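You operate a simulated robot arm through the tools that you are given. There is no shell and no other tool.

You are at the controls of a simulated robot arm. One attempt, no reset.

TASK
Put things in order on the top of the yellow edged table. At the end: the white bearing block stands where the yellow pad stood; the yellow pad stands where the purple bottle (marked "GREASE") stood; the purple bottle stands where the folded pale yellow cloth stood; the folded pale yellow cloth stands on top of the brown closed carton; whatever was shut is shut again. Leave all else as you found it, and nothing knocked over.

Only the result counts: the job must be done as asked and must still hold three seconds after the hand-in. Knocking over, shifting, dropping, spilling or breaking anything else fails it. Flat cloth is picked up by pressing the open fingertips on it (5 to 10 N) and closing them slowly along it; thin cloth reads only 2 to 8 mm in the jaws.

THE ROBOT
A 6-joint arm with a two-finger parallel gripper, fixed in place. Base frame: the origin is at the foot of the arm, x ahead of it, y to its left, z up; the work surface is at about z = 860. Lengths are in mm, angles in degrees, forces in N, time in s.
With the tool pointing down near the work surface it reaches from about 260 to 680 mm from the base axis. Its first joint turns from -66.0 to 66.0 degrees. Payload 2.9 kg.
The TCP is the grasp point between the finger pads, 30 mm short of the fingertips. In the tool frame z runs along the fingers and y along their closing line. The gripper opens to 110 mm. The fingers are 20 mm wide and 10 mm thick; the gripper's body (48 by 112 mm) begins 55 mm behind the TCP.
Orientation is told as [roll, pitch, yaw] about the base's x, y, z axes, in that order, counted from this pose: with the fingers straight down and closing along the base's y, the tool's x points along the base's -x, its y along +y and its z along -z.

THE INTERFACE
- The arm moves only by the tool drive_tool. Its argument "deltas" is a list of rows, each an object of numbers (a shift or turn left out is 0, a gripper value left out holds the last): "wx", "wy", "wz": the turn, a rotation vector about the tool's x, y, z in units of 6 degrees (1.0 is 6 degrees); "tx", "ty", "tz": the shift along the tool's x, y, z in units of 25 mm (1.0 is 25 mm); "hand": the finger opening in mm, from 0 to 110. In form: [{"wx": .., "wy": .., "wz": .., "tx": .., "ty": .., "tz": .., "hand": ..}, ...]. A call has 1 to 20 rows; each row shifts and turns the commanded pose from where the row before left it, along the tool's axes as they then stand. A call with a number of a shift or a turn outside -1 to 1 is refused whole. Each row takes 0.2 s and may step no farther than 50 mm and 8.6 degrees from the row before; otherwise, or with a gripper value out of range, the whole call is refused. A pose out of reach is approached as far as the arm can. The call stops where the force on the tool passes 40 N (or 10 N more than at its start, if that is more) or the arm is blocked; 0.2 s more then pass. Each finger travels about 108 mm/s and halts on what it meets, pressing with about 34 N; the grip force reading is that of the motor and also rises with nothing between the fingers. The clock runs only during rows and for 0.2 s after the last one: add rows that do not move to give the fingers time. It gives the time, the measured TCP pose, the force on the tool (base axes), the opening and the grip force at its end, in the units of the frame above (readings bear some noise), with the torque about the TCP (base axes, N m) and any sound that the robot's microphone picked up.
- Cameras (640 x 400 px; columns grow to the right, rows downward): "scene" is fixed at [61.5, 419.3, 1397]; the picture's right is [-0.90, -0.44, 0.00], its down [-0.20, 0.41, -0.89] and it looks along [0.39, -0.80, -0.46] (base axes); focal length 323 px, centre (320, 200). "wrist" rides on the gripper at [72, 17, -103] in the tool frame; the picture's right is [-0.23, 0.97, 0.00], its down [-0.76, -0.18, -0.62] and it looks along [-0.61, -0.14, 0.78] (tool axes); focal length 222 px, centre (320, 200). There is no depth. A picture from a camera that has moved, and an enlarged one, comes with that camera's place and axes in the base frame and with its lens.
- capture(camera): a new picture of that camera. The clock stands still meanwhile.
- inspect(camera, box): a new picture of the part [left, top, right, bottom] of that camera's present view, enlarged. The clock stands still meanwhile.
- hand_in(): hands the job in; it is judged then, once.

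Places have to be worked out from the pictures, the camera data and where the tool is seen. Open the gripper and draw the arm clear of the work before you hand the job in, unless the task says otherwise.

The tools are called by a JSON object that holds its "name" and its "arguments". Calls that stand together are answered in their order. drive_tool: Moves the arm, as the interface text tells. Its arguments: {"type":"object","properties":{"deltas":{"type":"array","items":{"type":"object","properties":{"wx":{"type":"number"},"wy":{"type":"number"},"wz":{"type":"number"},"tx":{"type":"number"},"ty":{"type":"number"},"tz":{"type":"number"},"hand":{"type":"number"}}}}},"required":["deltas"]} The other tools are called the same way: capture (camera) takes a picture; inspect (camera, box) takes an enlarged picture of a part of a camera's view; hand_in () hands the job in.

At the start:

```text
t: 0.0
tool_pos: [368.4, -226.8, 1163.7]
orientation: [0.0, 0.0, 0.1]
contact_force: [-0.1, 0.5, 0.1]
ft_torque: [0.0, 0.01, 0.03]
gripper_width: 110.0
grip_force: 0.0
```

scene: 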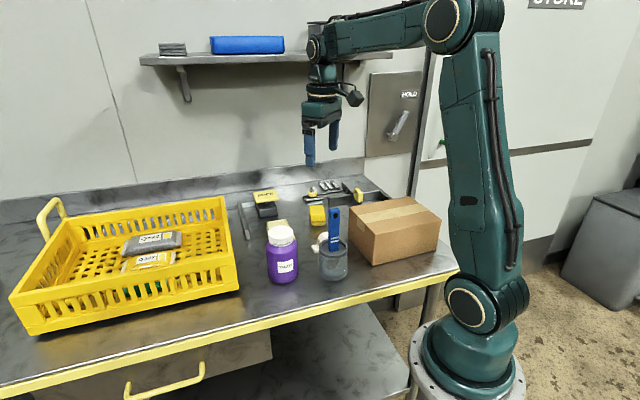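
wrist: 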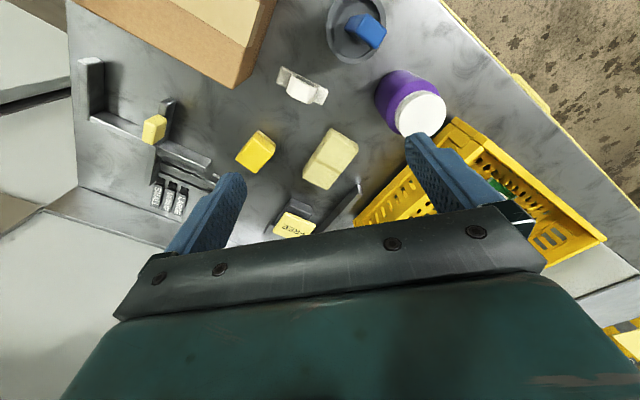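

I start by looking closer at the work area from both cameras, before moving anything.

{"name": "inspect", "arguments": {"camera": "scene", "box": [220, 160, 460, 310]}}

{"name": "inspect", "arguments": {"camera": "wrist", "box": [60, 0, 460, 250]}}

{"name": "inspect", "arguments": {"camera": "scene", "box": [0, 160, 260, 400]}}

```text
2.67 times, centred on (340, 235) of scene
camera zoom: at [61.5, 419.3, 1397.0], right [-0.9, -0.44, 0.0], down [-0.2, 0.41, -0.89], along [0.39, -0.8, -0.46], focal length 862 px, centre (267, 107)
```

zoom: 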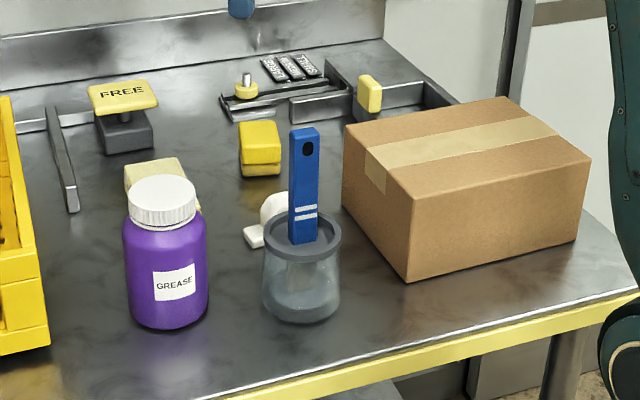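

```text
1.60 times, centred on (260, 125) of wrist
camera zoom: at [295.4, -209.4, 1267.2], right [0.23, 0.97, 0.0], down [0.76, -0.18, 0.62], along [0.61, -0.14, -0.78], focal length 355 px, centre (416, 320)
```

zoom: 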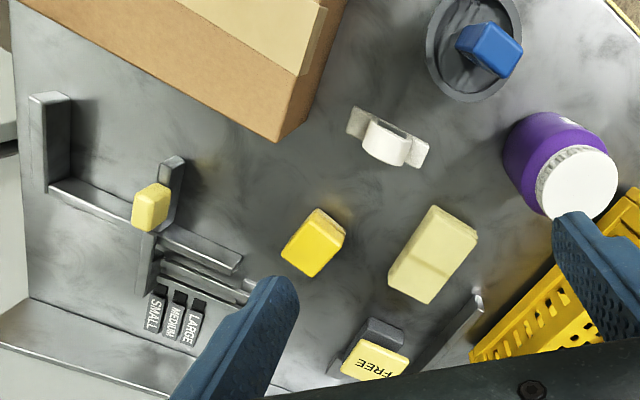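

```text
1.67 times, centred on (130, 280) of scene
camera zoom: at [61.5, 419.3, 1397.0], right [-0.9, -0.44, 0.0], down [-0.2, 0.41, -0.89], along [0.39, -0.8, -0.46], focal length 538 px, centre (637, 67)
```

zoom: 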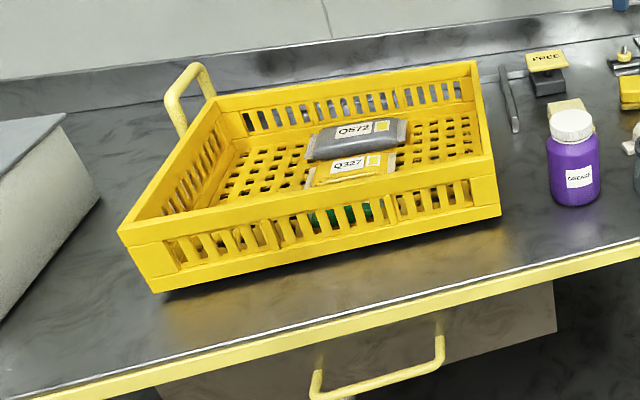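

The wrist view puts the pad near (460,-374), cloth near (506,-237), bearing block near (368,-254), bottle near (415,-103). I move the wrist camera for more overhead views to triangulate better.

{"name": "drive_tool", "arguments": {"deltas": [{"tx": -0.716, "ty": -0.333, "tz": 0.4375, "hand": 110}, {"tx": -0.716, "ty": -0.333, "tz": 0.4375}, {"tx": -0.716, "ty": -0.333, "tz": 0.4375}, {"tx": -0.716, "ty": -0.333, "tz": 0.4375}, {}]}}

{"name": "capture", "arguments": {"camera": "wrist"}}

{"name": "inspect", "arguments": {"camera": "wrist", "box": [60, 0, 360, 188]}}

{"name": "inspect", "arguments": {"camera": "wrist", "box": [300, 0, 600, 188]}}

{"name": "capture", "arguments": {"camera": "scene"}}

```text
t: 1.2
tool_pos: [439.2, -259.6, 1120.8]
orientation: [0.0, -0.1, 0.0]
contact_force: [-1.2, -0.2, 0.3]
ft_torque: [-0.01, 0.02, 0.02]
gripper_width: 110.0
grip_force: 0.0
```

```text
taken
camera wrist: at [366.9, -242.4, 1223.2], right [0.23, 0.97, 0.0], down [0.76, -0.18, 0.62], along [0.61, -0.14, -0.78], focal length 222 px, centre (320, 200)
```

wrist: 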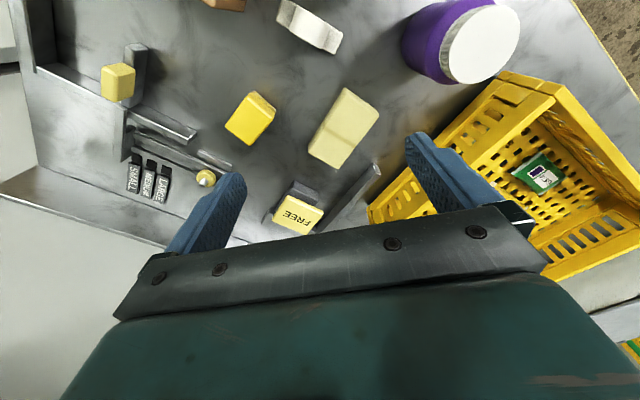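

```text
2.13 times, centred on (210, 94) of wrist
camera zoom: at [366.9, -242.4, 1223.2], right [0.23, 0.97, 0.0], down [0.76, -0.18, 0.62], along [0.61, -0.14, -0.78], focal length 473 px, centre (554, 426)
```

zoom: 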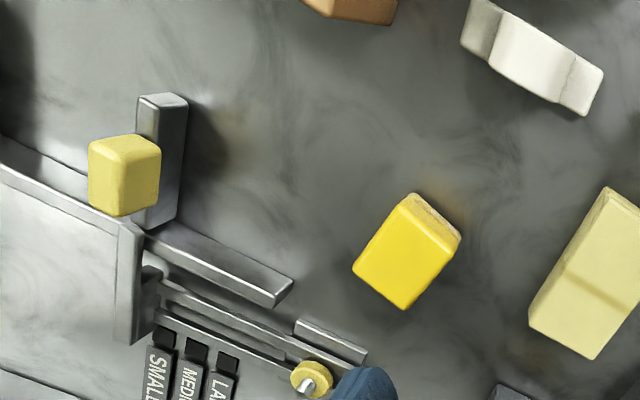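

```text
2.13 times, centred on (450, 94) of wrist
camera zoom: at [366.9, -242.4, 1223.2], right [0.23, 0.97, 0.0], down [0.76, -0.18, 0.62], along [0.61, -0.14, -0.78], focal length 473 px, centre (43, 426)
```

zoom: 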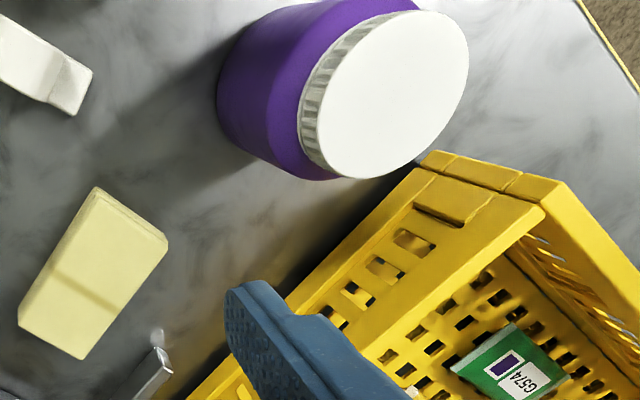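

```text
taken
```

scene: 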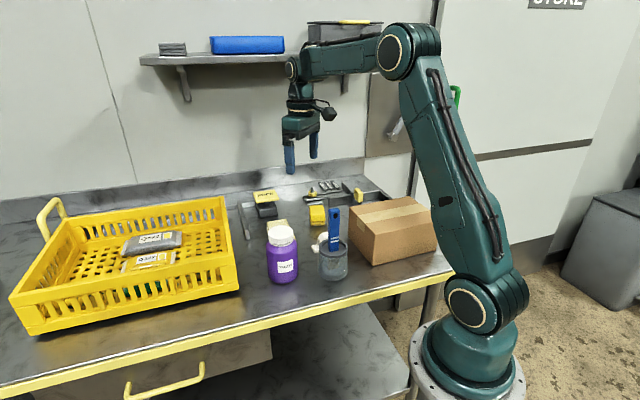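

Cloth looks about 60 x 110 mm with its long side running at about -42°. I check the heights in the scene camera, enlarged.

{"name": "inspect", "arguments": {"camera": "scene", "box": [230, 180, 350, 255]}}

{"name": "inspect", "arguments": {"camera": "scene", "box": [330, 180, 450, 280]}}

{"name": "inspect", "arguments": {"camera": "scene", "box": [250, 215, 360, 295]}}

```text
5.33 times, centred on (290, 218) of scene
camera zoom: at [61.5, 419.3, 1397.0], right [-0.9, -0.44, 0.0], down [-0.2, 0.41, -0.89], along [0.39, -0.8, -0.46], focal length 1723 px, centre (480, 107)
```

zoom: 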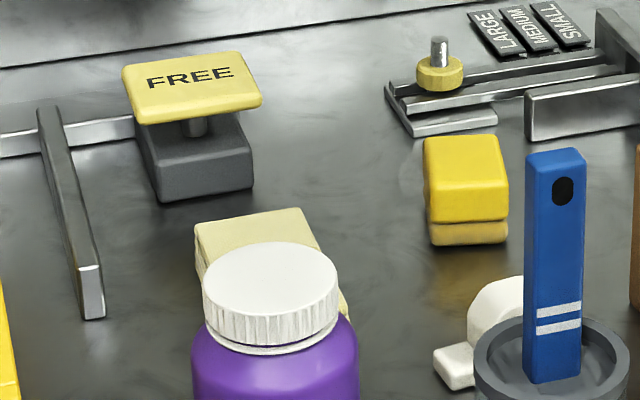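

```text
4.00 times, centred on (390, 230) of scene
camera zoom: at [61.5, 419.3, 1397.0], right [-0.9, -0.44, 0.0], down [-0.2, 0.41, -0.89], along [0.39, -0.8, -0.46], focal length 1292 px, centre (40, 80)
```

zoom: 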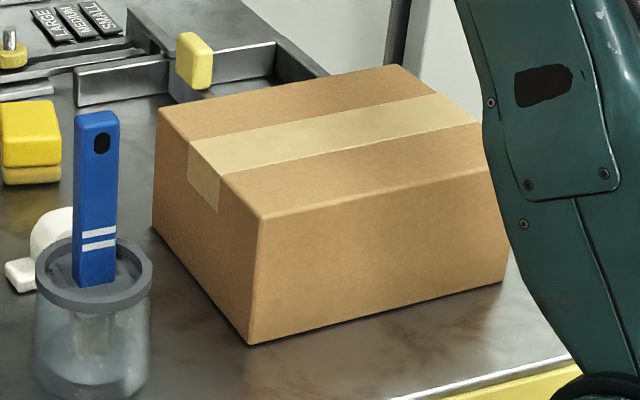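

```text
5.00 times, centred on (305, 255) of scene
camera zoom: at [61.5, 419.3, 1397.0], right [-0.9, -0.44, 0.0], down [-0.2, 0.41, -0.89], along [0.39, -0.8, -0.46], focal length 1615 px, centre (395, -75)
```

zoom: 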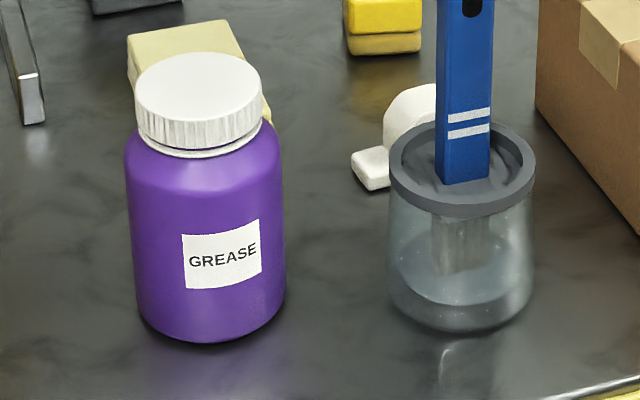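

Carton top comes out at z≈958 with corners about (230,-238), (340,-338), (198,-481), so its centre is near (214,-360). I lower the wrist camera for a closer look at pad, bearing block and cloth.

{"name": "drive_tool", "arguments": {"deltas": [{"tx": 0.5, "ty": -0.5, "tz": 0.8}, {"tx": 0.5, "ty": -0.5, "tz": 0.8}, {"tx": 0.4, "ty": -0.5, "tz": 0.8}, {"tx": 0.4, "ty": -0.5, "tz": 0.8}, {}]}}

{"name": "capture", "arguments": {"camera": "wrist"}}

{"name": "inspect", "arguments": {"camera": "wrist", "box": [180, 0, 500, 200]}}

```text
t: 2.4
tool_pos: [394.9, -309.7, 1040.6]
orientation: [-0.1, 0.0, 0.0]
contact_force: [0.0, 0.3, 0.0]
ft_torque: [0.02, 0.03, -0.03]
gripper_width: 110.1
grip_force: 0.1
```

```text
taken
camera wrist: at [321.9, -292.3, 1142.5], right [0.23, 0.97, 0.0], down [0.76, -0.18, 0.62], along [0.61, -0.14, -0.78], focal length 222 px, centre (320, 200)
```

wrist: 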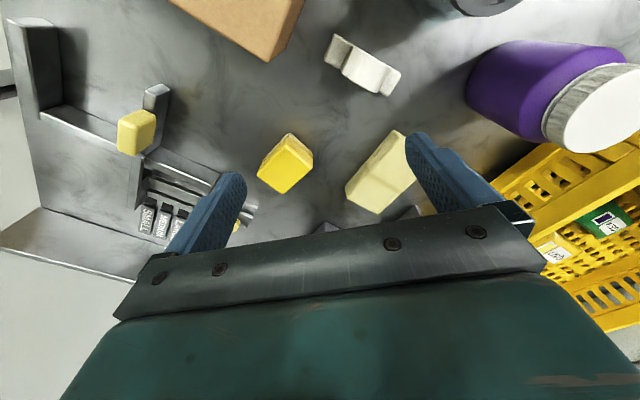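

```text
2.00 times, centred on (340, 100) of wrist
camera zoom: at [321.9, -292.3, 1142.5], right [0.23, 0.97, 0.0], down [0.76, -0.18, 0.62], along [0.61, -0.14, -0.78], focal length 444 px, centre (280, 400)
```

zoom: 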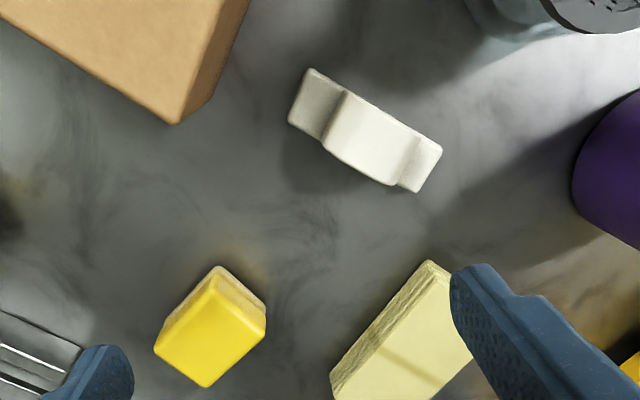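

The close view gives pad ≈ (459,-372), 65x44 mm, long side at -55°; bearing block ≈ (369,-256), 80x25 mm, long side at 51°; bottle ≈ (415,-107) with its top near z=985. I now move for a clear view of the cloth.

{"name": "drive_tool", "arguments": {"deltas": [{"tx": -0.75, "ty": 0.8, "tz": -0.2}, {"tx": -0.75, "ty": 0.8, "tz": -0.2}, {"tx": -0.75, "ty": 0.9, "tz": -0.2}, {"tx": -0.75, "ty": 0.9, "tz": -0.2}, {"ty": 1.0}, {}]}}

{"name": "capture", "arguments": {"camera": "wrist"}}

{"name": "inspect", "arguments": {"camera": "wrist", "box": [200, 60, 440, 210]}}

{"name": "inspect", "arguments": {"camera": "wrist", "box": [300, 0, 620, 200]}}

```text
t: 3.8
tool_pos: [469.4, -200.5, 1060.9]
orientation: [0.0, 0.0, 0.0]
contact_force: [-0.8, -0.7, -0.5]
ft_torque: [0.01, 0.03, 0.0]
gripper_width: 110.3
grip_force: 0.0
```

```text
taken
camera wrist: at [396.7, -182.5, 1163.7], right [0.23, 0.97, 0.0], down [0.76, -0.18, 0.62], along [0.61, -0.14, -0.78], focal length 222 px, centre (320, 200)
```

wrist: 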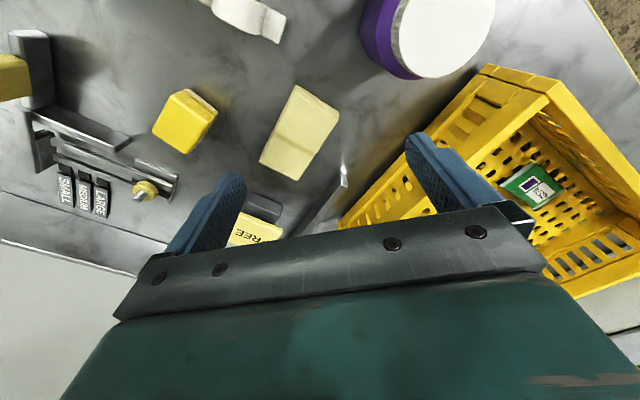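

```text
2.67 times, centred on (320, 135) of wrist
camera zoom: at [396.7, -182.5, 1163.7], right [0.23, 0.97, 0.0], down [0.76, -0.18, 0.62], along [0.61, -0.14, -0.78], focal length 592 px, centre (320, 373)
```

zoom: 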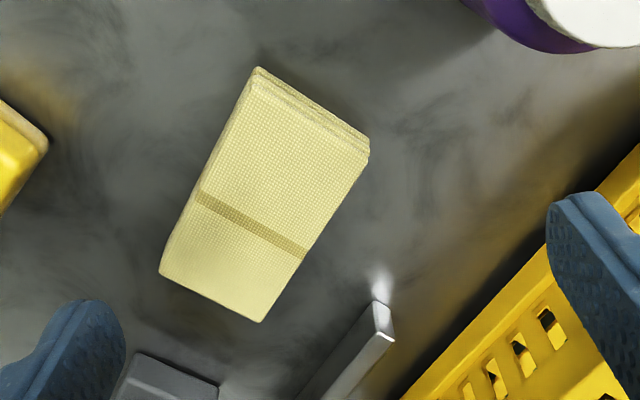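

```text
2.00 times, centred on (460, 100) of wrist
camera zoom: at [396.7, -182.5, 1163.7], right [0.23, 0.97, 0.0], down [0.76, -0.18, 0.62], along [0.61, -0.14, -0.78], focal length 444 px, centre (40, 400)
```

zoom: 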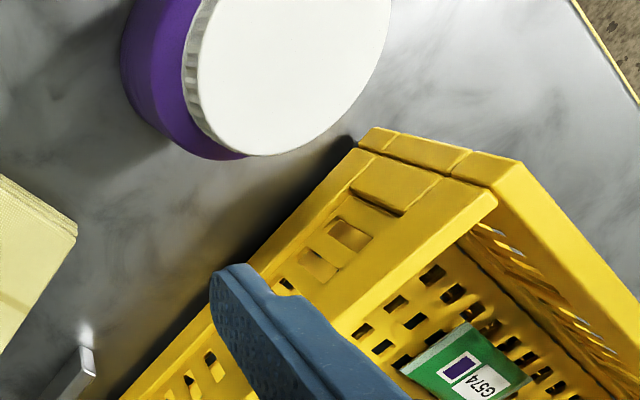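

Cloth: centre ≈ (511,-242), about 112x62 mm, 25 mm thick, short side at +46°. I move above it, turn the gripper so it closes along its short side, and check the view.

{"name": "drive_tool", "arguments": {"deltas": [{"tx": -0.832, "ty": -0.83, "hand": 95}, {"tx": -0.832, "ty": -0.83}, {"wz": 0.917}, {"wz": 0.917}, {"wz": 0.917}, {"wz": 0.917}, {"wz": 0.917}, {"wz": 0.917}, {"wz": 0.917}, {"wz": 0.917}, {}]}}

{"name": "capture", "arguments": {"camera": "wrist"}}

{"name": "capture", "arguments": {"camera": "scene"}}

```text
t: 6.2
tool_pos: [511.8, -240.2, 1060.6]
orientation: [0.0, 0.0, -44.2]
contact_force: [-0.6, -0.6, -0.1]
ft_torque: [0.0, 0.0, -0.03]
gripper_width: 95.0
grip_force: 0.1
```

```text
taken
camera wrist: at [471.0, -178.3, 1163.9], right [0.84, 0.54, 0.0], down [0.42, -0.66, 0.62], along [0.34, -0.52, -0.78], focal length 222 px, centre (320, 200)
```

wrist: 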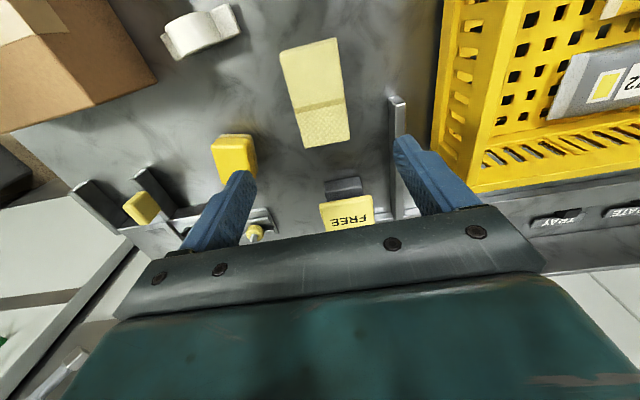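

```text
taken
```

scene: 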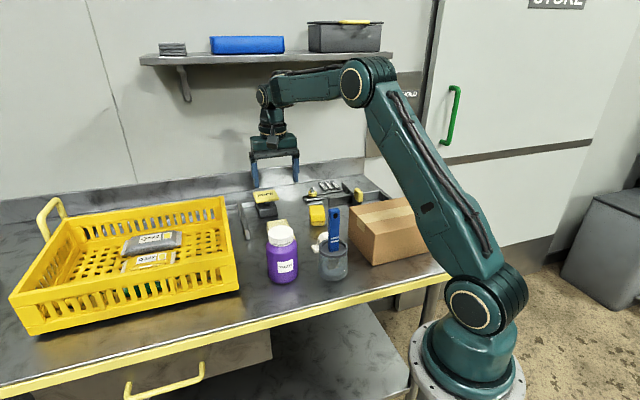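

The fingers straddle the cloth and its centre sits within a few mm of the tool axis. I go down around it, slowly at the end.

{"name": "drive_tool", "arguments": {"deltas": [{"tx": 0.12, "ty": -0.06, "tz": 0.8}, {"tz": 0.9}, {"tz": 0.9}, {"tz": 0.9}, {"tz": 0.9}, {"tz": 0.9}, {"tz": 0.7}, {"tz": 0.2}, {"tz": 0.2}, {"tz": 0.2}, {}]}}

{"name": "capture", "arguments": {"camera": "wrist"}}

{"name": "inspect", "arguments": {"camera": "scene", "box": [210, 150, 370, 250]}}

```text
t: 8.6
tool_pos: [509.1, -241.0, 895.2]
orientation: [0.0, -0.1, -44.0]
contact_force: [0.2, -0.6, -0.3]
ft_torque: [0.03, 0.02, 0.0]
gripper_width: 95.1
grip_force: 0.0
```

```text
taken
camera wrist: at [467.6, -177.5, 998.0], right [0.84, 0.54, 0.0], down [0.42, -0.66, 0.62], along [0.34, -0.52, -0.78], focal length 222 px, centre (320, 200)
```

wrist: 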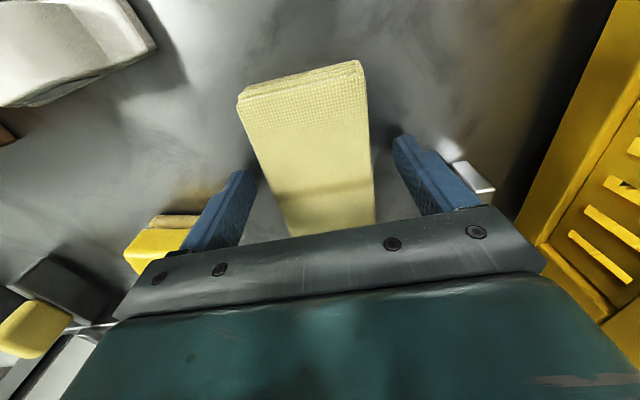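

```text
4.00 times, centred on (290, 200) of scene
camera zoom: at [61.5, 419.3, 1397.0], right [-0.9, -0.44, 0.0], down [-0.2, 0.41, -0.89], along [0.39, -0.8, -0.46], focal length 1292 px, centre (440, 200)
```

zoom: 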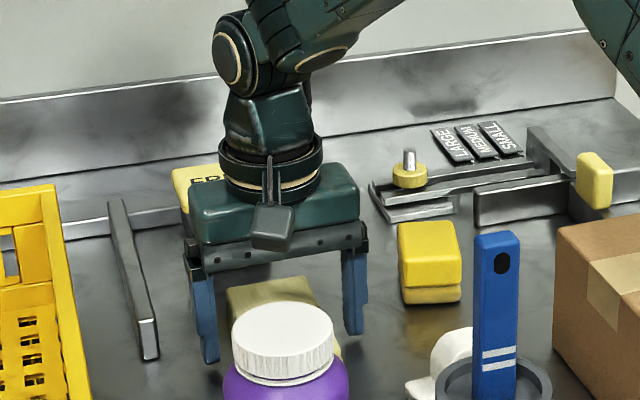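

Fingers are evenly placed on both sides of the cloth, with about 5 mm below the tips. I go down 2.5 mm more and close in stages.

{"name": "drive_tool", "arguments": {"deltas": [{"tz": 0.1}, {"hand": 80}, {"hand": 72}, {"hand": 66}, {"hand": 62}, {"hand": 58}, {"hand": 54}, {"hand": 50}, {}]}}

{"name": "capture", "arguments": {"camera": "wrist"}}

```text
t: 10.6
tool_pos: [507.7, -240.5, 893.7]
orientation: [-0.1, 0.1, -44.0]
contact_force: [-0.9, 0.8, 0.5]
ft_torque: [-0.01, 0.02, -0.03]
gripper_width: 64.0
grip_force: 33.7
```

```text
taken
camera wrist: at [467.7, -177.5, 995.8], right [0.84, 0.54, 0.0], down [0.42, -0.66, 0.62], along [0.34, -0.52, -0.78], focal length 222 px, centre (320, 200)
```

wrist: 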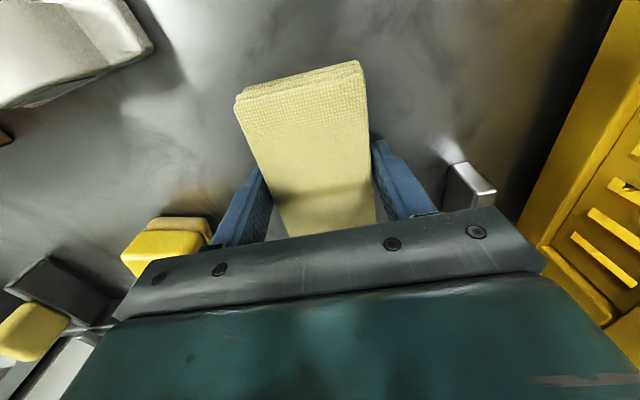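

The cloth is gripped at 64 mm with 34 N. I lift a little and check that it holds.

{"name": "drive_tool", "arguments": {"deltas": [{"tz": -0.4}, {"tz": -0.6}, {"tz": -0.8}, {"tz": -0.8}, {}]}}

{"name": "capture", "arguments": {"camera": "wrist"}}

{"name": "inspect", "arguments": {"camera": "scene", "box": [210, 150, 370, 250]}}

```text
t: 11.8
tool_pos: [508.1, -239.2, 958.5]
orientation: [-0.1, 0.0, -44.1]
contact_force: [-0.5, -0.4, 0.1]
ft_torque: [-0.03, -0.02, 0.01]
gripper_width: 64.4
grip_force: 33.8
```

```text
taken
camera wrist: at [467.1, -177.1, 1061.5], right [0.84, 0.54, 0.0], down [0.42, -0.66, 0.62], along [0.34, -0.52, -0.78], focal length 222 px, centre (320, 200)
```

wrist: 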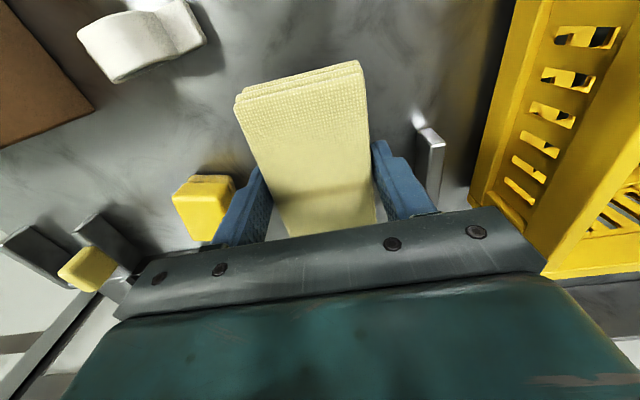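

```text
4.00 times, centred on (290, 200) of scene
camera zoom: at [61.5, 419.3, 1397.0], right [-0.9, -0.44, 0.0], down [-0.2, 0.41, -0.89], along [0.39, -0.8, -0.46], focal length 1292 px, centre (440, 200)
```

zoom: 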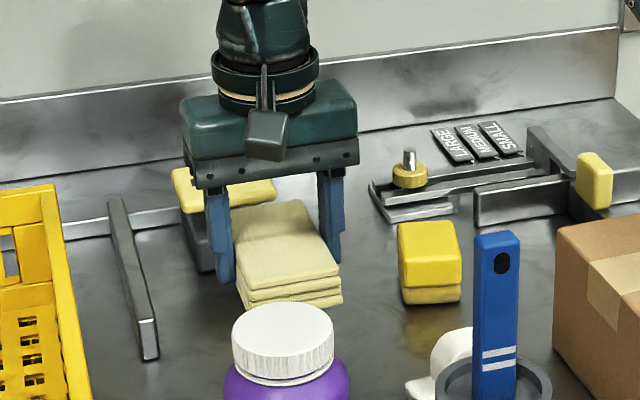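

The folded cloth lifts as a stable stack. I raise it to about z=1060 and carry it toward the carton, stopping just short to view the carton top.

{"name": "drive_tool", "arguments": {"deltas": [{"tz": -0.9}, {"tz": -1}, {"tz": -1}, {"tz": -1}, {"tx": 0.46, "ty": -0.951}, {"tx": 0.46, "ty": -0.951}, {"tx": 0.46, "ty": -0.951}, {"tx": 0.46, "ty": -0.951}, {"tx": 0.46, "ty": -0.951}, {"tx": 0.46, "ty": -0.951}, {"tx": 0.46, "ty": -0.951}, {"tx": 0.46, "ty": -0.951}, {"tx": 0.46, "ty": -0.951}, {"tx": 0.46, "ty": -0.951}, {}]}}

{"name": "capture", "arguments": {"camera": "wrist"}}

{"name": "capture", "arguments": {"camera": "scene"}}

```text
t: 15.0
tool_pos: [260.3, -330.9, 1056.9]
orientation: [0.0, 0.1, -44.0]
contact_force: [-0.2, -0.4, 0.2]
ft_torque: [0.03, -0.01, -0.02]
gripper_width: 64.3
grip_force: 33.8
```

```text
taken
camera wrist: at [219.1, -268.5, 1158.9], right [0.84, 0.54, 0.0], down [0.42, -0.66, 0.62], along [0.34, -0.52, -0.78], focal length 222 px, centre (320, 200)
```

wrist: 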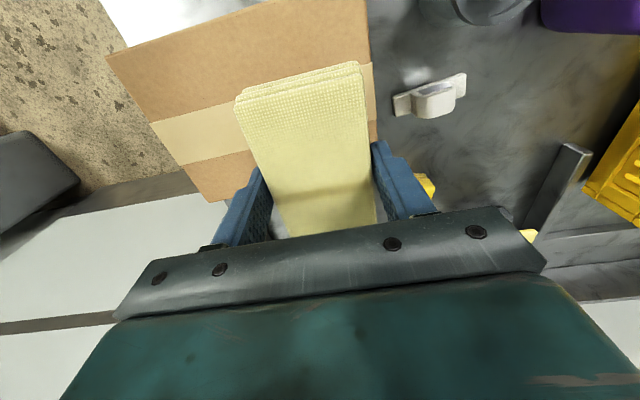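

```text
taken
```

scene: 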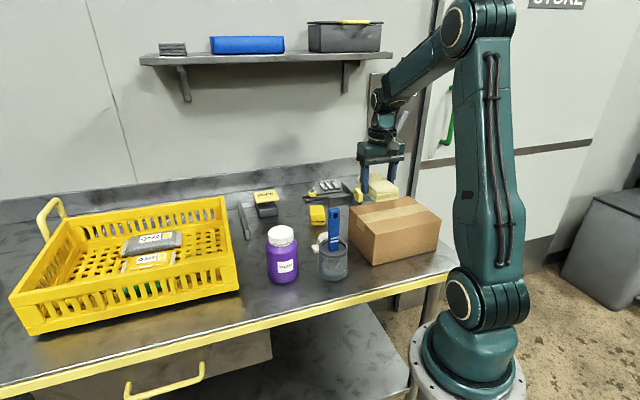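

The carton top is well seen: its centre works out at (215,-356), and the cloth's sides are parallel to its edges. I move over it and go down to just above the top.

{"name": "drive_tool", "arguments": {"deltas": [{"tx": 0.36, "ty": -0.99}, {"tx": 0.36, "ty": -0.99}, {"tz": 0.6}, {"tz": 0.8}, {"tz": 0.8}, {}]}}

{"name": "inspect", "arguments": {"camera": "scene", "box": [310, 130, 470, 280]}}

{"name": "capture", "arguments": {"camera": "wrist"}}

```text
t: 16.4
tool_pos: [213.6, -354.9, 999.7]
orientation: [0.0, 0.0, -44.1]
contact_force: [-0.9, 0.0, -0.7]
ft_torque: [0.02, 0.01, 0.0]
gripper_width: 64.4
grip_force: 33.5
```

```text
2.67 times, centred on (390, 205) of scene
camera zoom: at [61.5, 419.3, 1397.0], right [-0.9, -0.44, 0.0], down [-0.2, 0.41, -0.89], along [0.39, -0.8, -0.46], focal length 862 px, centre (133, 187)
```

zoom: 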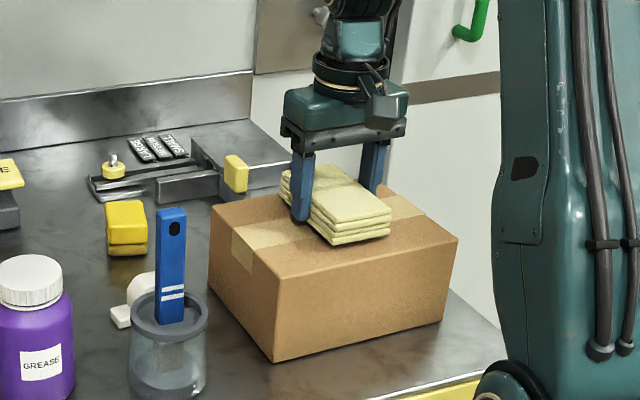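

```text
taken
camera wrist: at [172.3, -291.6, 1102.8], right [0.84, 0.54, 0.0], down [0.42, -0.66, 0.62], along [0.34, -0.52, -0.78], focal length 222 px, centre (320, 200)
```

wrist: 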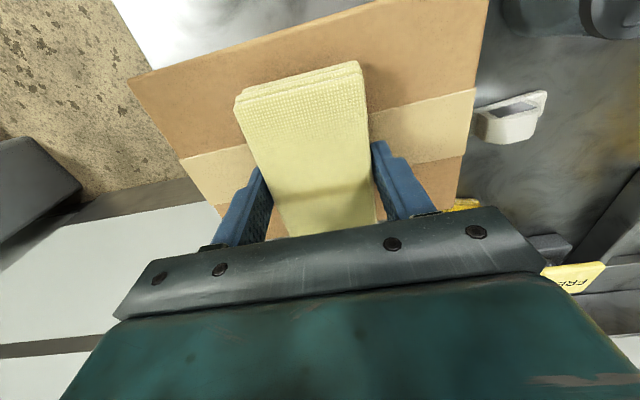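

The cloth hovers just above the carton's middle. I lower it in small steps while watching the force.

{"name": "drive_tool", "arguments": {"deltas": [{"tz": 0.1}, {"tz": 0.1}, {"tz": 0.1}, {}]}}

```text
t: 17.4
tool_pos: [213.9, -354.2, 993.1]
orientation: [0.0, 0.0, -44.0]
contact_force: [0.8, -0.6, -1.5]
ft_torque: [0.0, 0.01, 0.01]
gripper_width: 63.9
grip_force: 33.8
```

No clear contact yet; I continue in 1.5 mm steps.

{"name": "drive_tool", "arguments": {"deltas": [{"tz": 0.06}, {"tz": 0.06}, {}]}}

{"name": "inspect", "arguments": {"camera": "scene", "box": [350, 180, 450, 260]}}

```text
t: 18.3
tool_pos: [212.4, -355.3, 992.4]
orientation: [-0.1, -0.4, -44.0]
contact_force: [-1.2, 1.9, 6.5]
ft_torque: [0.14, 0.08, -0.01]
gripper_width: 64.0
grip_force: 33.8
stopped in row 3: the force on the tool passed its limit at 41 N (the readings are from after the stop); the commanded pose is now the measured one
```

```text
5.00 times, centred on (400, 220) of scene
camera zoom: at [61.4, 419.4, 1397.0], right [-0.9, -0.44, 0.0], down [-0.2, 0.41, -0.89], along [0.39, -0.8, -0.46], focal length 1615 px, centre (-80, 100)
```

zoom: 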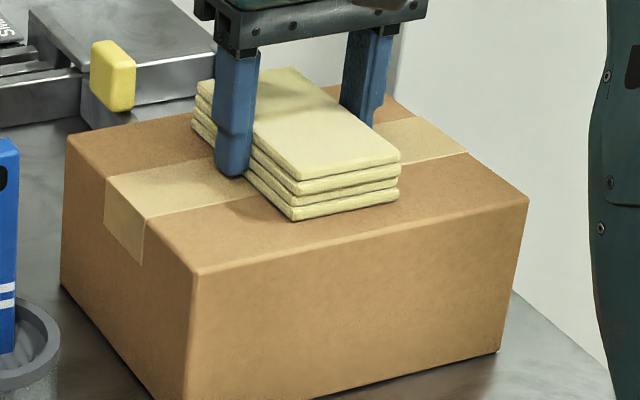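

Contact: the cloth rests on the carton (6.5 N residual). I open the fingers slowly to let it go.

{"name": "drive_tool", "arguments": {"deltas": [{"hand": 66}, {"hand": 70}, {"hand": 78}, {"hand": 86}, {"hand": 95}, {}]}}

{"name": "inspect", "arguments": {"camera": "scene", "box": [350, 180, 450, 260]}}

{"name": "capture", "arguments": {"camera": "wrist"}}

```text
t: 19.7
tool_pos: [212.8, -355.7, 992.7]
orientation: [0.0, -0.2, -44.0]
contact_force: [0.1, 0.7, -0.4]
ft_torque: [0.04, 0.02, 0.0]
gripper_width: 95.0
grip_force: 0.0
```

```text
5.00 times, centred on (400, 220) of scene
camera zoom: at [61.5, 419.3, 1397.0], right [-0.9, -0.44, 0.0], down [-0.2, 0.41, -0.89], along [0.39, -0.8, -0.46], focal length 1615 px, centre (-80, 100)
```

zoom: 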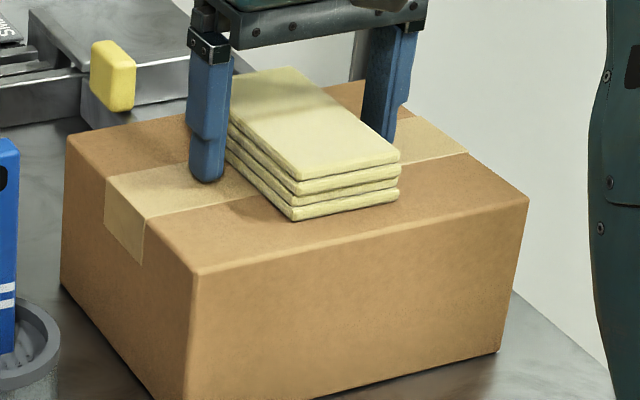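

```text
taken
camera wrist: at [172.4, -292.1, 1094.8], right [0.84, 0.54, 0.0], down [0.42, -0.65, 0.63], along [0.34, -0.53, -0.78], focal length 222 px, centre (320, 200)
```

wrist: 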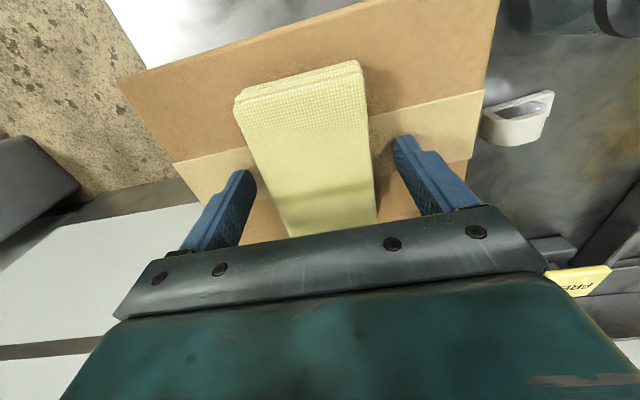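

The cloth lies squarely on the carton. I withdraw straight up to about z=1130 and turn the gripper back to yaw 0.

{"name": "drive_tool", "arguments": {"deltas": [{"tz": -0.5}, {"tz": -1}, {"tz": -1}, {"tz": -1}, {"tz": -1}, {"tz": -1}, {"wz": -0.917}, {"wz": -0.917}, {"wz": -0.917}, {"wz": -0.917}, {"wz": -0.917}, {"wz": -0.917}, {"wz": -0.917}, {"wz": -0.917}, {}]}}

{"name": "drive_tool", "arguments": {"deltas": [{"tx": -0.808, "ty": 0.994}, {"tx": -0.808, "ty": 0.994}, {"tx": -0.808, "ty": 0.994}, {"tx": -0.808, "ty": 0.994}, {"tx": -0.808, "ty": 0.994}, {"tx": -0.808, "ty": 0.994}, {"tx": -0.808, "ty": 0.994}, {"tx": -0.808, "ty": 0.994}, {"tx": -0.808, "ty": 0.994}, {"tx": -0.808, "ty": 0.994, "hand": 110}, {}]}}

{"name": "capture", "arguments": {"camera": "wrist"}}

{"name": "capture", "arguments": {"camera": "scene"}}

```text
t: 22.9
tool_pos: [213.3, -355.4, 1130.3]
orientation: [-0.1, -0.1, 0.1]
contact_force: [0.2, 0.0, -0.2]
ft_torque: [-0.02, 0.0, -0.01]
gripper_width: 94.9
grip_force: 0.0
```

```text
t: 25.3
tool_pos: [415.8, -105.3, 1129.7]
orientation: [-0.2, -0.1, 0.1]
contact_force: [0.0, 0.2, 0.5]
ft_torque: [-0.01, 0.0, -0.01]
gripper_width: 109.8
grip_force: 0.0
```

```text
taken
camera wrist: at [342.2, -87.6, 1232.0], right [0.23, 0.97, 0.0], down [0.76, -0.18, 0.63], along [0.61, -0.14, -0.78], focal length 222 px, centre (320, 200)
```

wrist: 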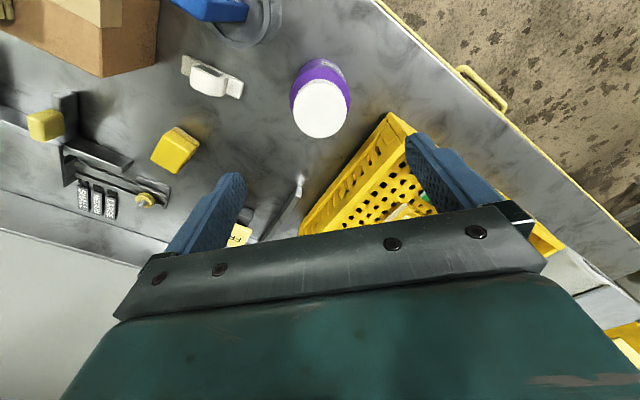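

```text
taken
```

scene: 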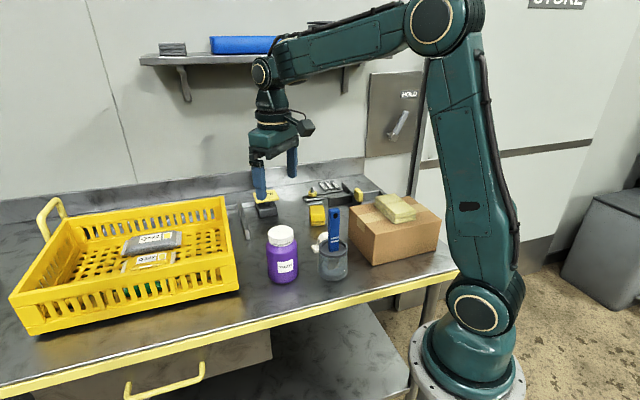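

The bottle axis is at about (415,-104), cap top z≈980; the tool is right above it. I descend with open fingers to TCP z≈936, leaving room between cap and gripper body.

{"name": "drive_tool", "arguments": {"deltas": [{"tz": 0.95, "ty": 0.05}, {"tz": 0.95}, {"tz": 0.95}, {"tz": 0.95}, {"tz": 0.95}, {"tz": 0.75}, {"tz": 0.75}, {}]}}

{"name": "capture", "arguments": {"camera": "wrist"}}

{"name": "inspect", "arguments": {"camera": "scene", "box": [210, 150, 370, 290]}}

```text
t: 27.1
tool_pos: [414.3, -105.2, 974.1]
orientation: [-0.3, -0.1, 0.0]
contact_force: [0.1, 0.4, 0.5]
ft_torque: [0.0, 0.0, 0.02]
gripper_width: 109.9
grip_force: 0.1
```

```text
taken
camera wrist: at [341.8, -87.7, 1075.7], right [0.23, 0.97, 0.0], down [0.76, -0.18, 0.63], along [0.61, -0.14, -0.78], focal length 222 px, centre (320, 200)
```

wrist: 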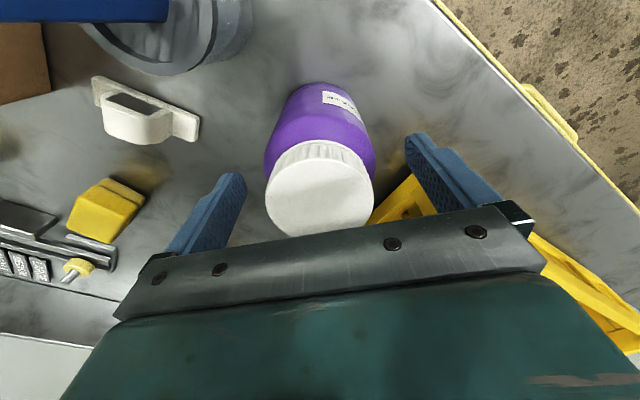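

```text
2.86 times, centred on (290, 220) of scene
camera zoom: at [61.5, 419.3, 1397.0], right [-0.9, -0.44, 0.0], down [-0.2, 0.41, -0.89], along [0.39, -0.8, -0.46], focal length 923 px, centre (406, 143)
```

zoom: 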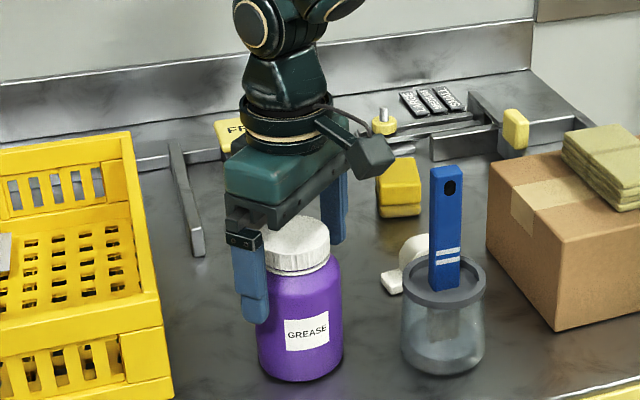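

Bottle is centred between the fingers. I go the last 38 mm down and check the clearance to the cap.

{"name": "drive_tool", "arguments": {"deltas": [{"tz": 0.4}, {"tz": 0.4}, {"tz": 0.4}, {"tz": 0.3}, {}]}}

{"name": "inspect", "arguments": {"camera": "scene", "box": [210, 150, 370, 290]}}

```text
t: 28.3
tool_pos: [415.9, -104.3, 936.2]
orientation: [-0.3, -0.2, 0.1]
contact_force: [0.4, -0.6, -0.3]
ft_torque: [-0.01, 0.02, 0.01]
gripper_width: 109.8
grip_force: 0.1
```

```text
2.86 times, centred on (290, 220) of scene
camera zoom: at [61.5, 419.3, 1397.0], right [-0.9, -0.44, 0.0], down [-0.2, 0.41, -0.89], along [0.39, -0.8, -0.46], focal length 923 px, centre (406, 143)
```

zoom: 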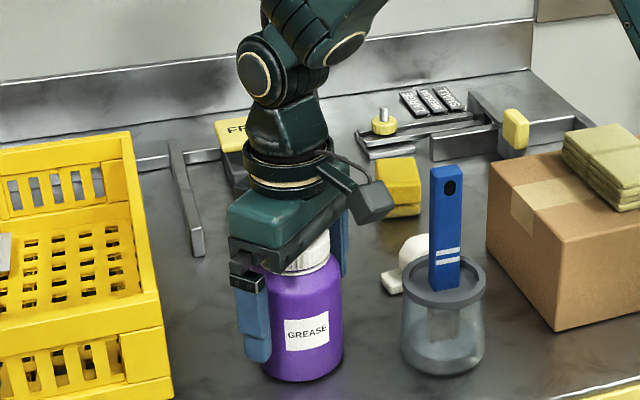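

Clear of the cap. I close on the bottle's body in stages.

{"name": "drive_tool", "arguments": {"deltas": [{"hand": 96}, {"hand": 90}, {"hand": 85}, {"hand": 81}, {"hand": 77}, {"hand": 73}, {"hand": 68}, {}]}}

{"name": "capture", "arguments": {"camera": "wrist"}}

```text
t: 30.1
tool_pos: [415.8, -105.8, 935.4]
orientation: [-0.2, -0.2, 0.0]
contact_force: [-0.1, -1.2, 1.9]
ft_torque: [0.12, 0.0, -0.07]
gripper_width: 73.1
grip_force: 34.6
```

```text
taken
camera wrist: at [342.3, -87.5, 1038.2], right [0.23, 0.97, 0.0], down [0.76, -0.18, 0.63], along [0.61, -0.14, -0.78], focal length 222 px, centre (320, 200)
```

wrist: 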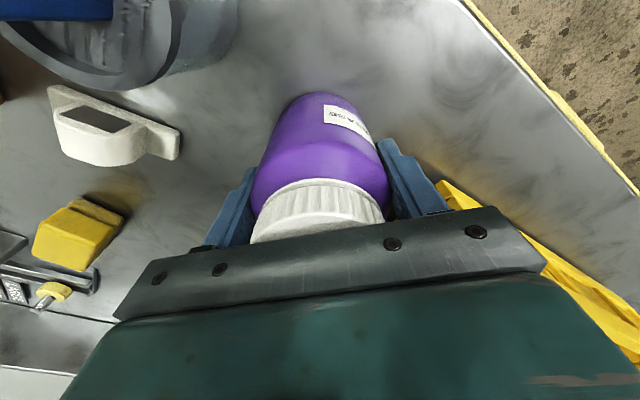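

The bottle is held at 73 mm; its original axis is ≈ (415.5,-105). I lift it 40 mm and check.

{"name": "drive_tool", "arguments": {"deltas": [{"tz": -0.2}, {"tz": -0.4}, {"tz": -0.5}, {"tz": -0.5}, {}]}}

{"name": "inspect", "arguments": {"camera": "scene", "box": [210, 150, 370, 290]}}

```text
t: 31.3
tool_pos: [414.2, -104.3, 974.9]
orientation: [-0.3, -0.1, 0.1]
contact_force: [-0.4, 0.1, -4.2]
ft_torque: [0.0, -0.01, 0.02]
gripper_width: 72.9
grip_force: 34.1
```

```text
2.86 times, centred on (290, 220) of scene
camera zoom: at [61.5, 419.3, 1397.0], right [-0.9, -0.44, 0.0], down [-0.2, 0.41, -0.89], along [0.39, -0.8, -0.46], focal length 923 px, centre (406, 143)
```

zoom: 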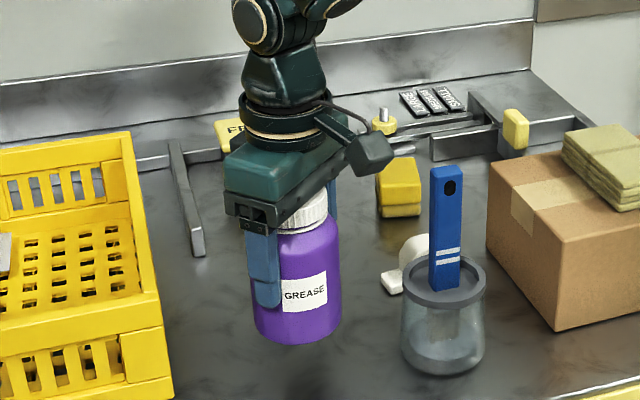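

It hangs upright (4.2 N). I carry it to the cloth's former place (510,-242).

{"name": "drive_tool", "arguments": {"deltas": [{"tx": -0.63, "ty": -0.913}, {"tx": -0.63, "ty": -0.913}, {"tx": -0.63, "ty": -0.913}, {"tx": -0.63, "ty": -0.913}, {"tx": -0.63, "ty": -0.913}, {"tx": -0.63, "ty": -0.913}, {"tz": 0.6}, {"tz": 0.5}, {"tz": 0.2}, {}]}}

{"name": "inspect", "arguments": {"camera": "scene", "box": [210, 130, 370, 270]}}

{"name": "capture", "arguments": {"camera": "wrist"}}

```text
t: 33.5
tool_pos: [510.0, -242.0, 943.1]
orientation: [-0.3, -0.2, 0.0]
contact_force: [0.1, -0.1, -4.3]
ft_torque: [-0.01, 0.03, 0.0]
gripper_width: 73.0
grip_force: 33.7
```

```text
2.86 times, centred on (290, 200) of scene
camera zoom: at [61.6, 419.3, 1397.1], right [-0.9, -0.44, 0.0], down [-0.2, 0.41, -0.89], along [0.39, -0.8, -0.46], focal length 923 px, centre (406, 200)
```

zoom: 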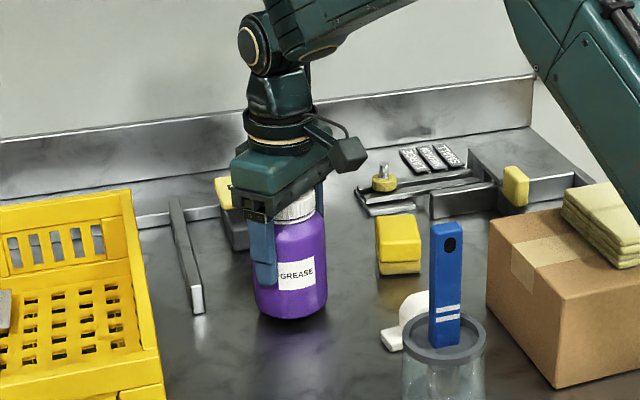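

```text
taken
camera wrist: at [437.1, -224.3, 1045.7], right [0.23, 0.97, 0.0], down [0.76, -0.18, 0.63], along [0.61, -0.14, -0.78], focal length 222 px, centre (320, 200)
```

wrist: 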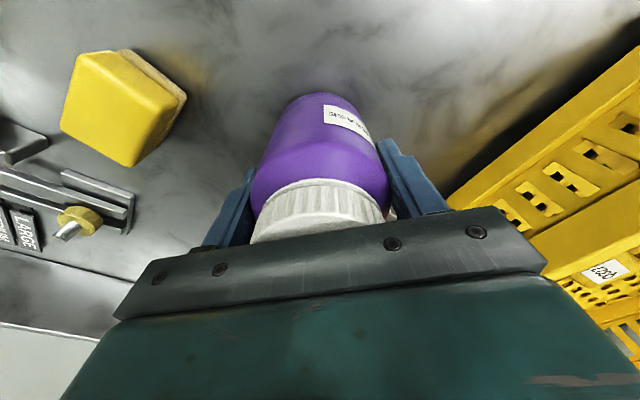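

Upright and just over the spot; about 7 mm remain. I lower in fine steps.

{"name": "drive_tool", "arguments": {"deltas": [{"tz": 0.1}, {"tz": 0.08}, {"tz": 0.04}, {}]}}

```text
t: 34.5
tool_pos: [509.6, -241.8, 937.7]
orientation: [-0.3, -0.1, 0.0]
contact_force: [0.1, 0.3, -4.4]
ft_torque: [0.01, 0.01, 0.0]
gripper_width: 73.1
grip_force: 33.7
```

Still free (-4.4 N is just its weight). I continue by 1 mm steps.

{"name": "drive_tool", "arguments": {"deltas": [{"tz": 0.04}, {}]}}

{"name": "drive_tool", "arguments": {"deltas": [{"tz": 0.03}, {}]}}

```text
t: 35.1
tool_pos: [510.5, -243.0, 935.6]
orientation: [-0.2, -0.1, 0.0]
contact_force: [0.6, -0.4, -3.8]
ft_torque: [0.0, -0.01, 0.01]
gripper_width: 72.7
grip_force: 34.0
```

```text
t: 35.7
tool_pos: [510.6, -241.7, 935.8]
orientation: [-0.2, -0.2, 0.0]
contact_force: [-0.2, 0.4, -3.9]
ft_torque: [-0.02, -0.02, -0.02]
gripper_width: 72.9
grip_force: 34.2
```

{"name": "drive_tool", "arguments": {"deltas": [{"tz": 0.03}, {}]}}

```text
t: 36.3
tool_pos: [510.8, -242.4, 936.2]
orientation: [-0.2, -0.2, 0.1]
contact_force: [-0.1, 0.8, 0.1]
ft_torque: [0.18, 0.06, 0.0]
gripper_width: 72.8
grip_force: 33.8
```

The weight has come off the tool: the bottle stands on the table. I open the fingers slowly.

{"name": "drive_tool", "arguments": {"deltas": [{"hand": 75}, {"hand": 80}, {"hand": 90}, {"hand": 100}, {"hand": 108}, {}]}}

{"name": "capture", "arguments": {"camera": "wrist"}}

{"name": "inspect", "arguments": {"camera": "scene", "box": [210, 130, 370, 270]}}

```text
t: 37.7
tool_pos: [510.3, -242.8, 935.7]
orientation: [-0.1, -0.2, 0.0]
contact_force: [0.4, -0.3, 0.7]
ft_torque: [-0.02, 0.01, -0.02]
gripper_width: 108.0
grip_force: 0.0
```

```text
taken
camera wrist: at [437.2, -224.4, 1038.1], right [0.23, 0.97, 0.0], down [0.76, -0.18, 0.63], along [0.61, -0.14, -0.78], focal length 222 px, centre (320, 200)
```

wrist: 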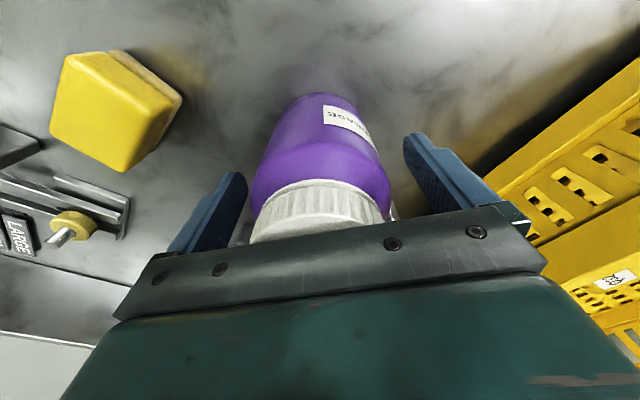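

```text
2.86 times, centred on (290, 200) of scene
camera zoom: at [61.5, 419.3, 1397.0], right [-0.9, -0.44, 0.0], down [-0.2, 0.41, -0.89], along [0.39, -0.8, -0.46], focal length 923 px, centre (406, 200)
```

zoom: 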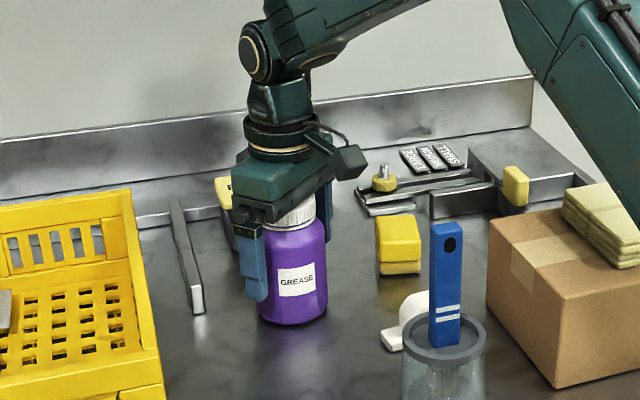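

The bottle stands upright and free in the cloth's former place. I rise clear and go over to the pad, turning the gripper to close across its short side.

{"name": "drive_tool", "arguments": {"deltas": [{"tz": -0.5}, {"tz": -0.9}, {"tz": -1}, {"tz": -1}, {"tz": -1}, {"tx": 0.343, "ty": -0.863}, {"tx": 0.343, "ty": -0.863}, {"tx": 0.343, "ty": -0.863}, {"tx": 0.343, "ty": -0.863}, {"tx": 0.343, "ty": -0.863}, {"tx": 0.343, "ty": -0.863}, {"hand": 80}, {}]}}

{"name": "drive_tool", "arguments": {"deltas": [{"wz": 0.95}, {"wz": 0.95}, {"wz": 0.95}, {"wz": 0.95}, {"wz": 0.95}, {"wz": 0.95}, {"wz": 0.95}, {"wz": 0.95}, {"wz": 0.95}, {"wz": 0.95}, {}]}}

{"name": "capture", "arguments": {"camera": "wrist"}}

{"name": "inspect", "arguments": {"camera": "wrist", "box": [220, 30, 420, 155]}}

{"name": "capture", "arguments": {"camera": "scene"}}

```text
t: 40.5
tool_pos: [458.0, -370.7, 1045.4]
orientation: [-0.1, -0.1, -0.1]
contact_force: [0.6, 0.0, 1.7]
ft_torque: [0.0, 0.02, 0.05]
gripper_width: 80.1
grip_force: 0.1
```

```text
t: 42.9
tool_pos: [458.7, -371.8, 1045.7]
orientation: [0.0, -0.2, -57.1]
contact_force: [-0.9, 0.0, -0.3]
ft_torque: [0.0, -0.03, 0.02]
gripper_width: 80.1
grip_force: 0.0
```

```text
taken
camera wrist: at [432.8, -300.4, 1147.9], right [0.94, 0.34, 0.0], down [0.26, -0.73, 0.63], along [0.21, -0.59, -0.78], focal length 222 px, centre (320, 200)
```

wrist: 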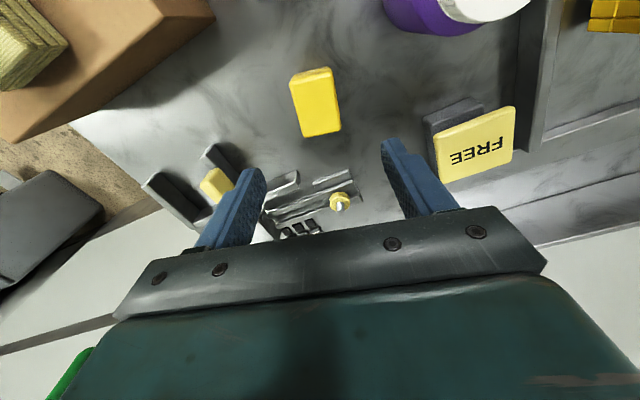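

```text
3.20 times, centred on (320, 92) of wrist
camera zoom: at [432.8, -300.4, 1147.9], right [0.94, 0.34, 0.0], down [0.26, -0.73, 0.63], along [0.21, -0.59, -0.78], focal length 711 px, centre (320, 544)
```

zoom: 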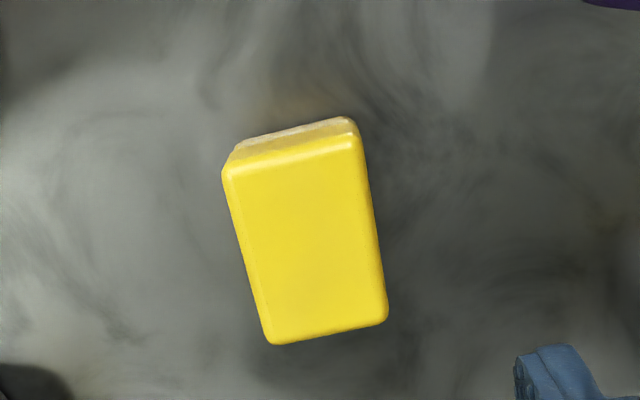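

```text
taken
```

scene: 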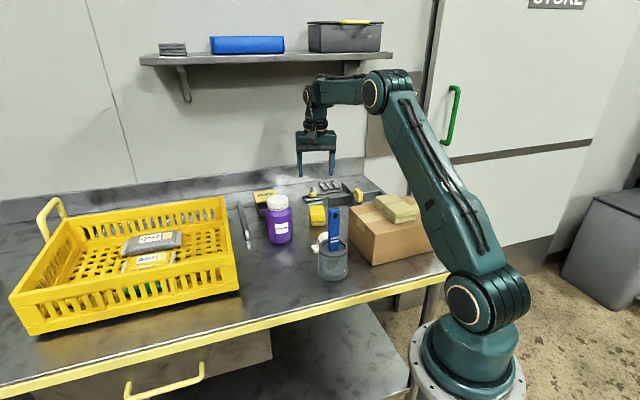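

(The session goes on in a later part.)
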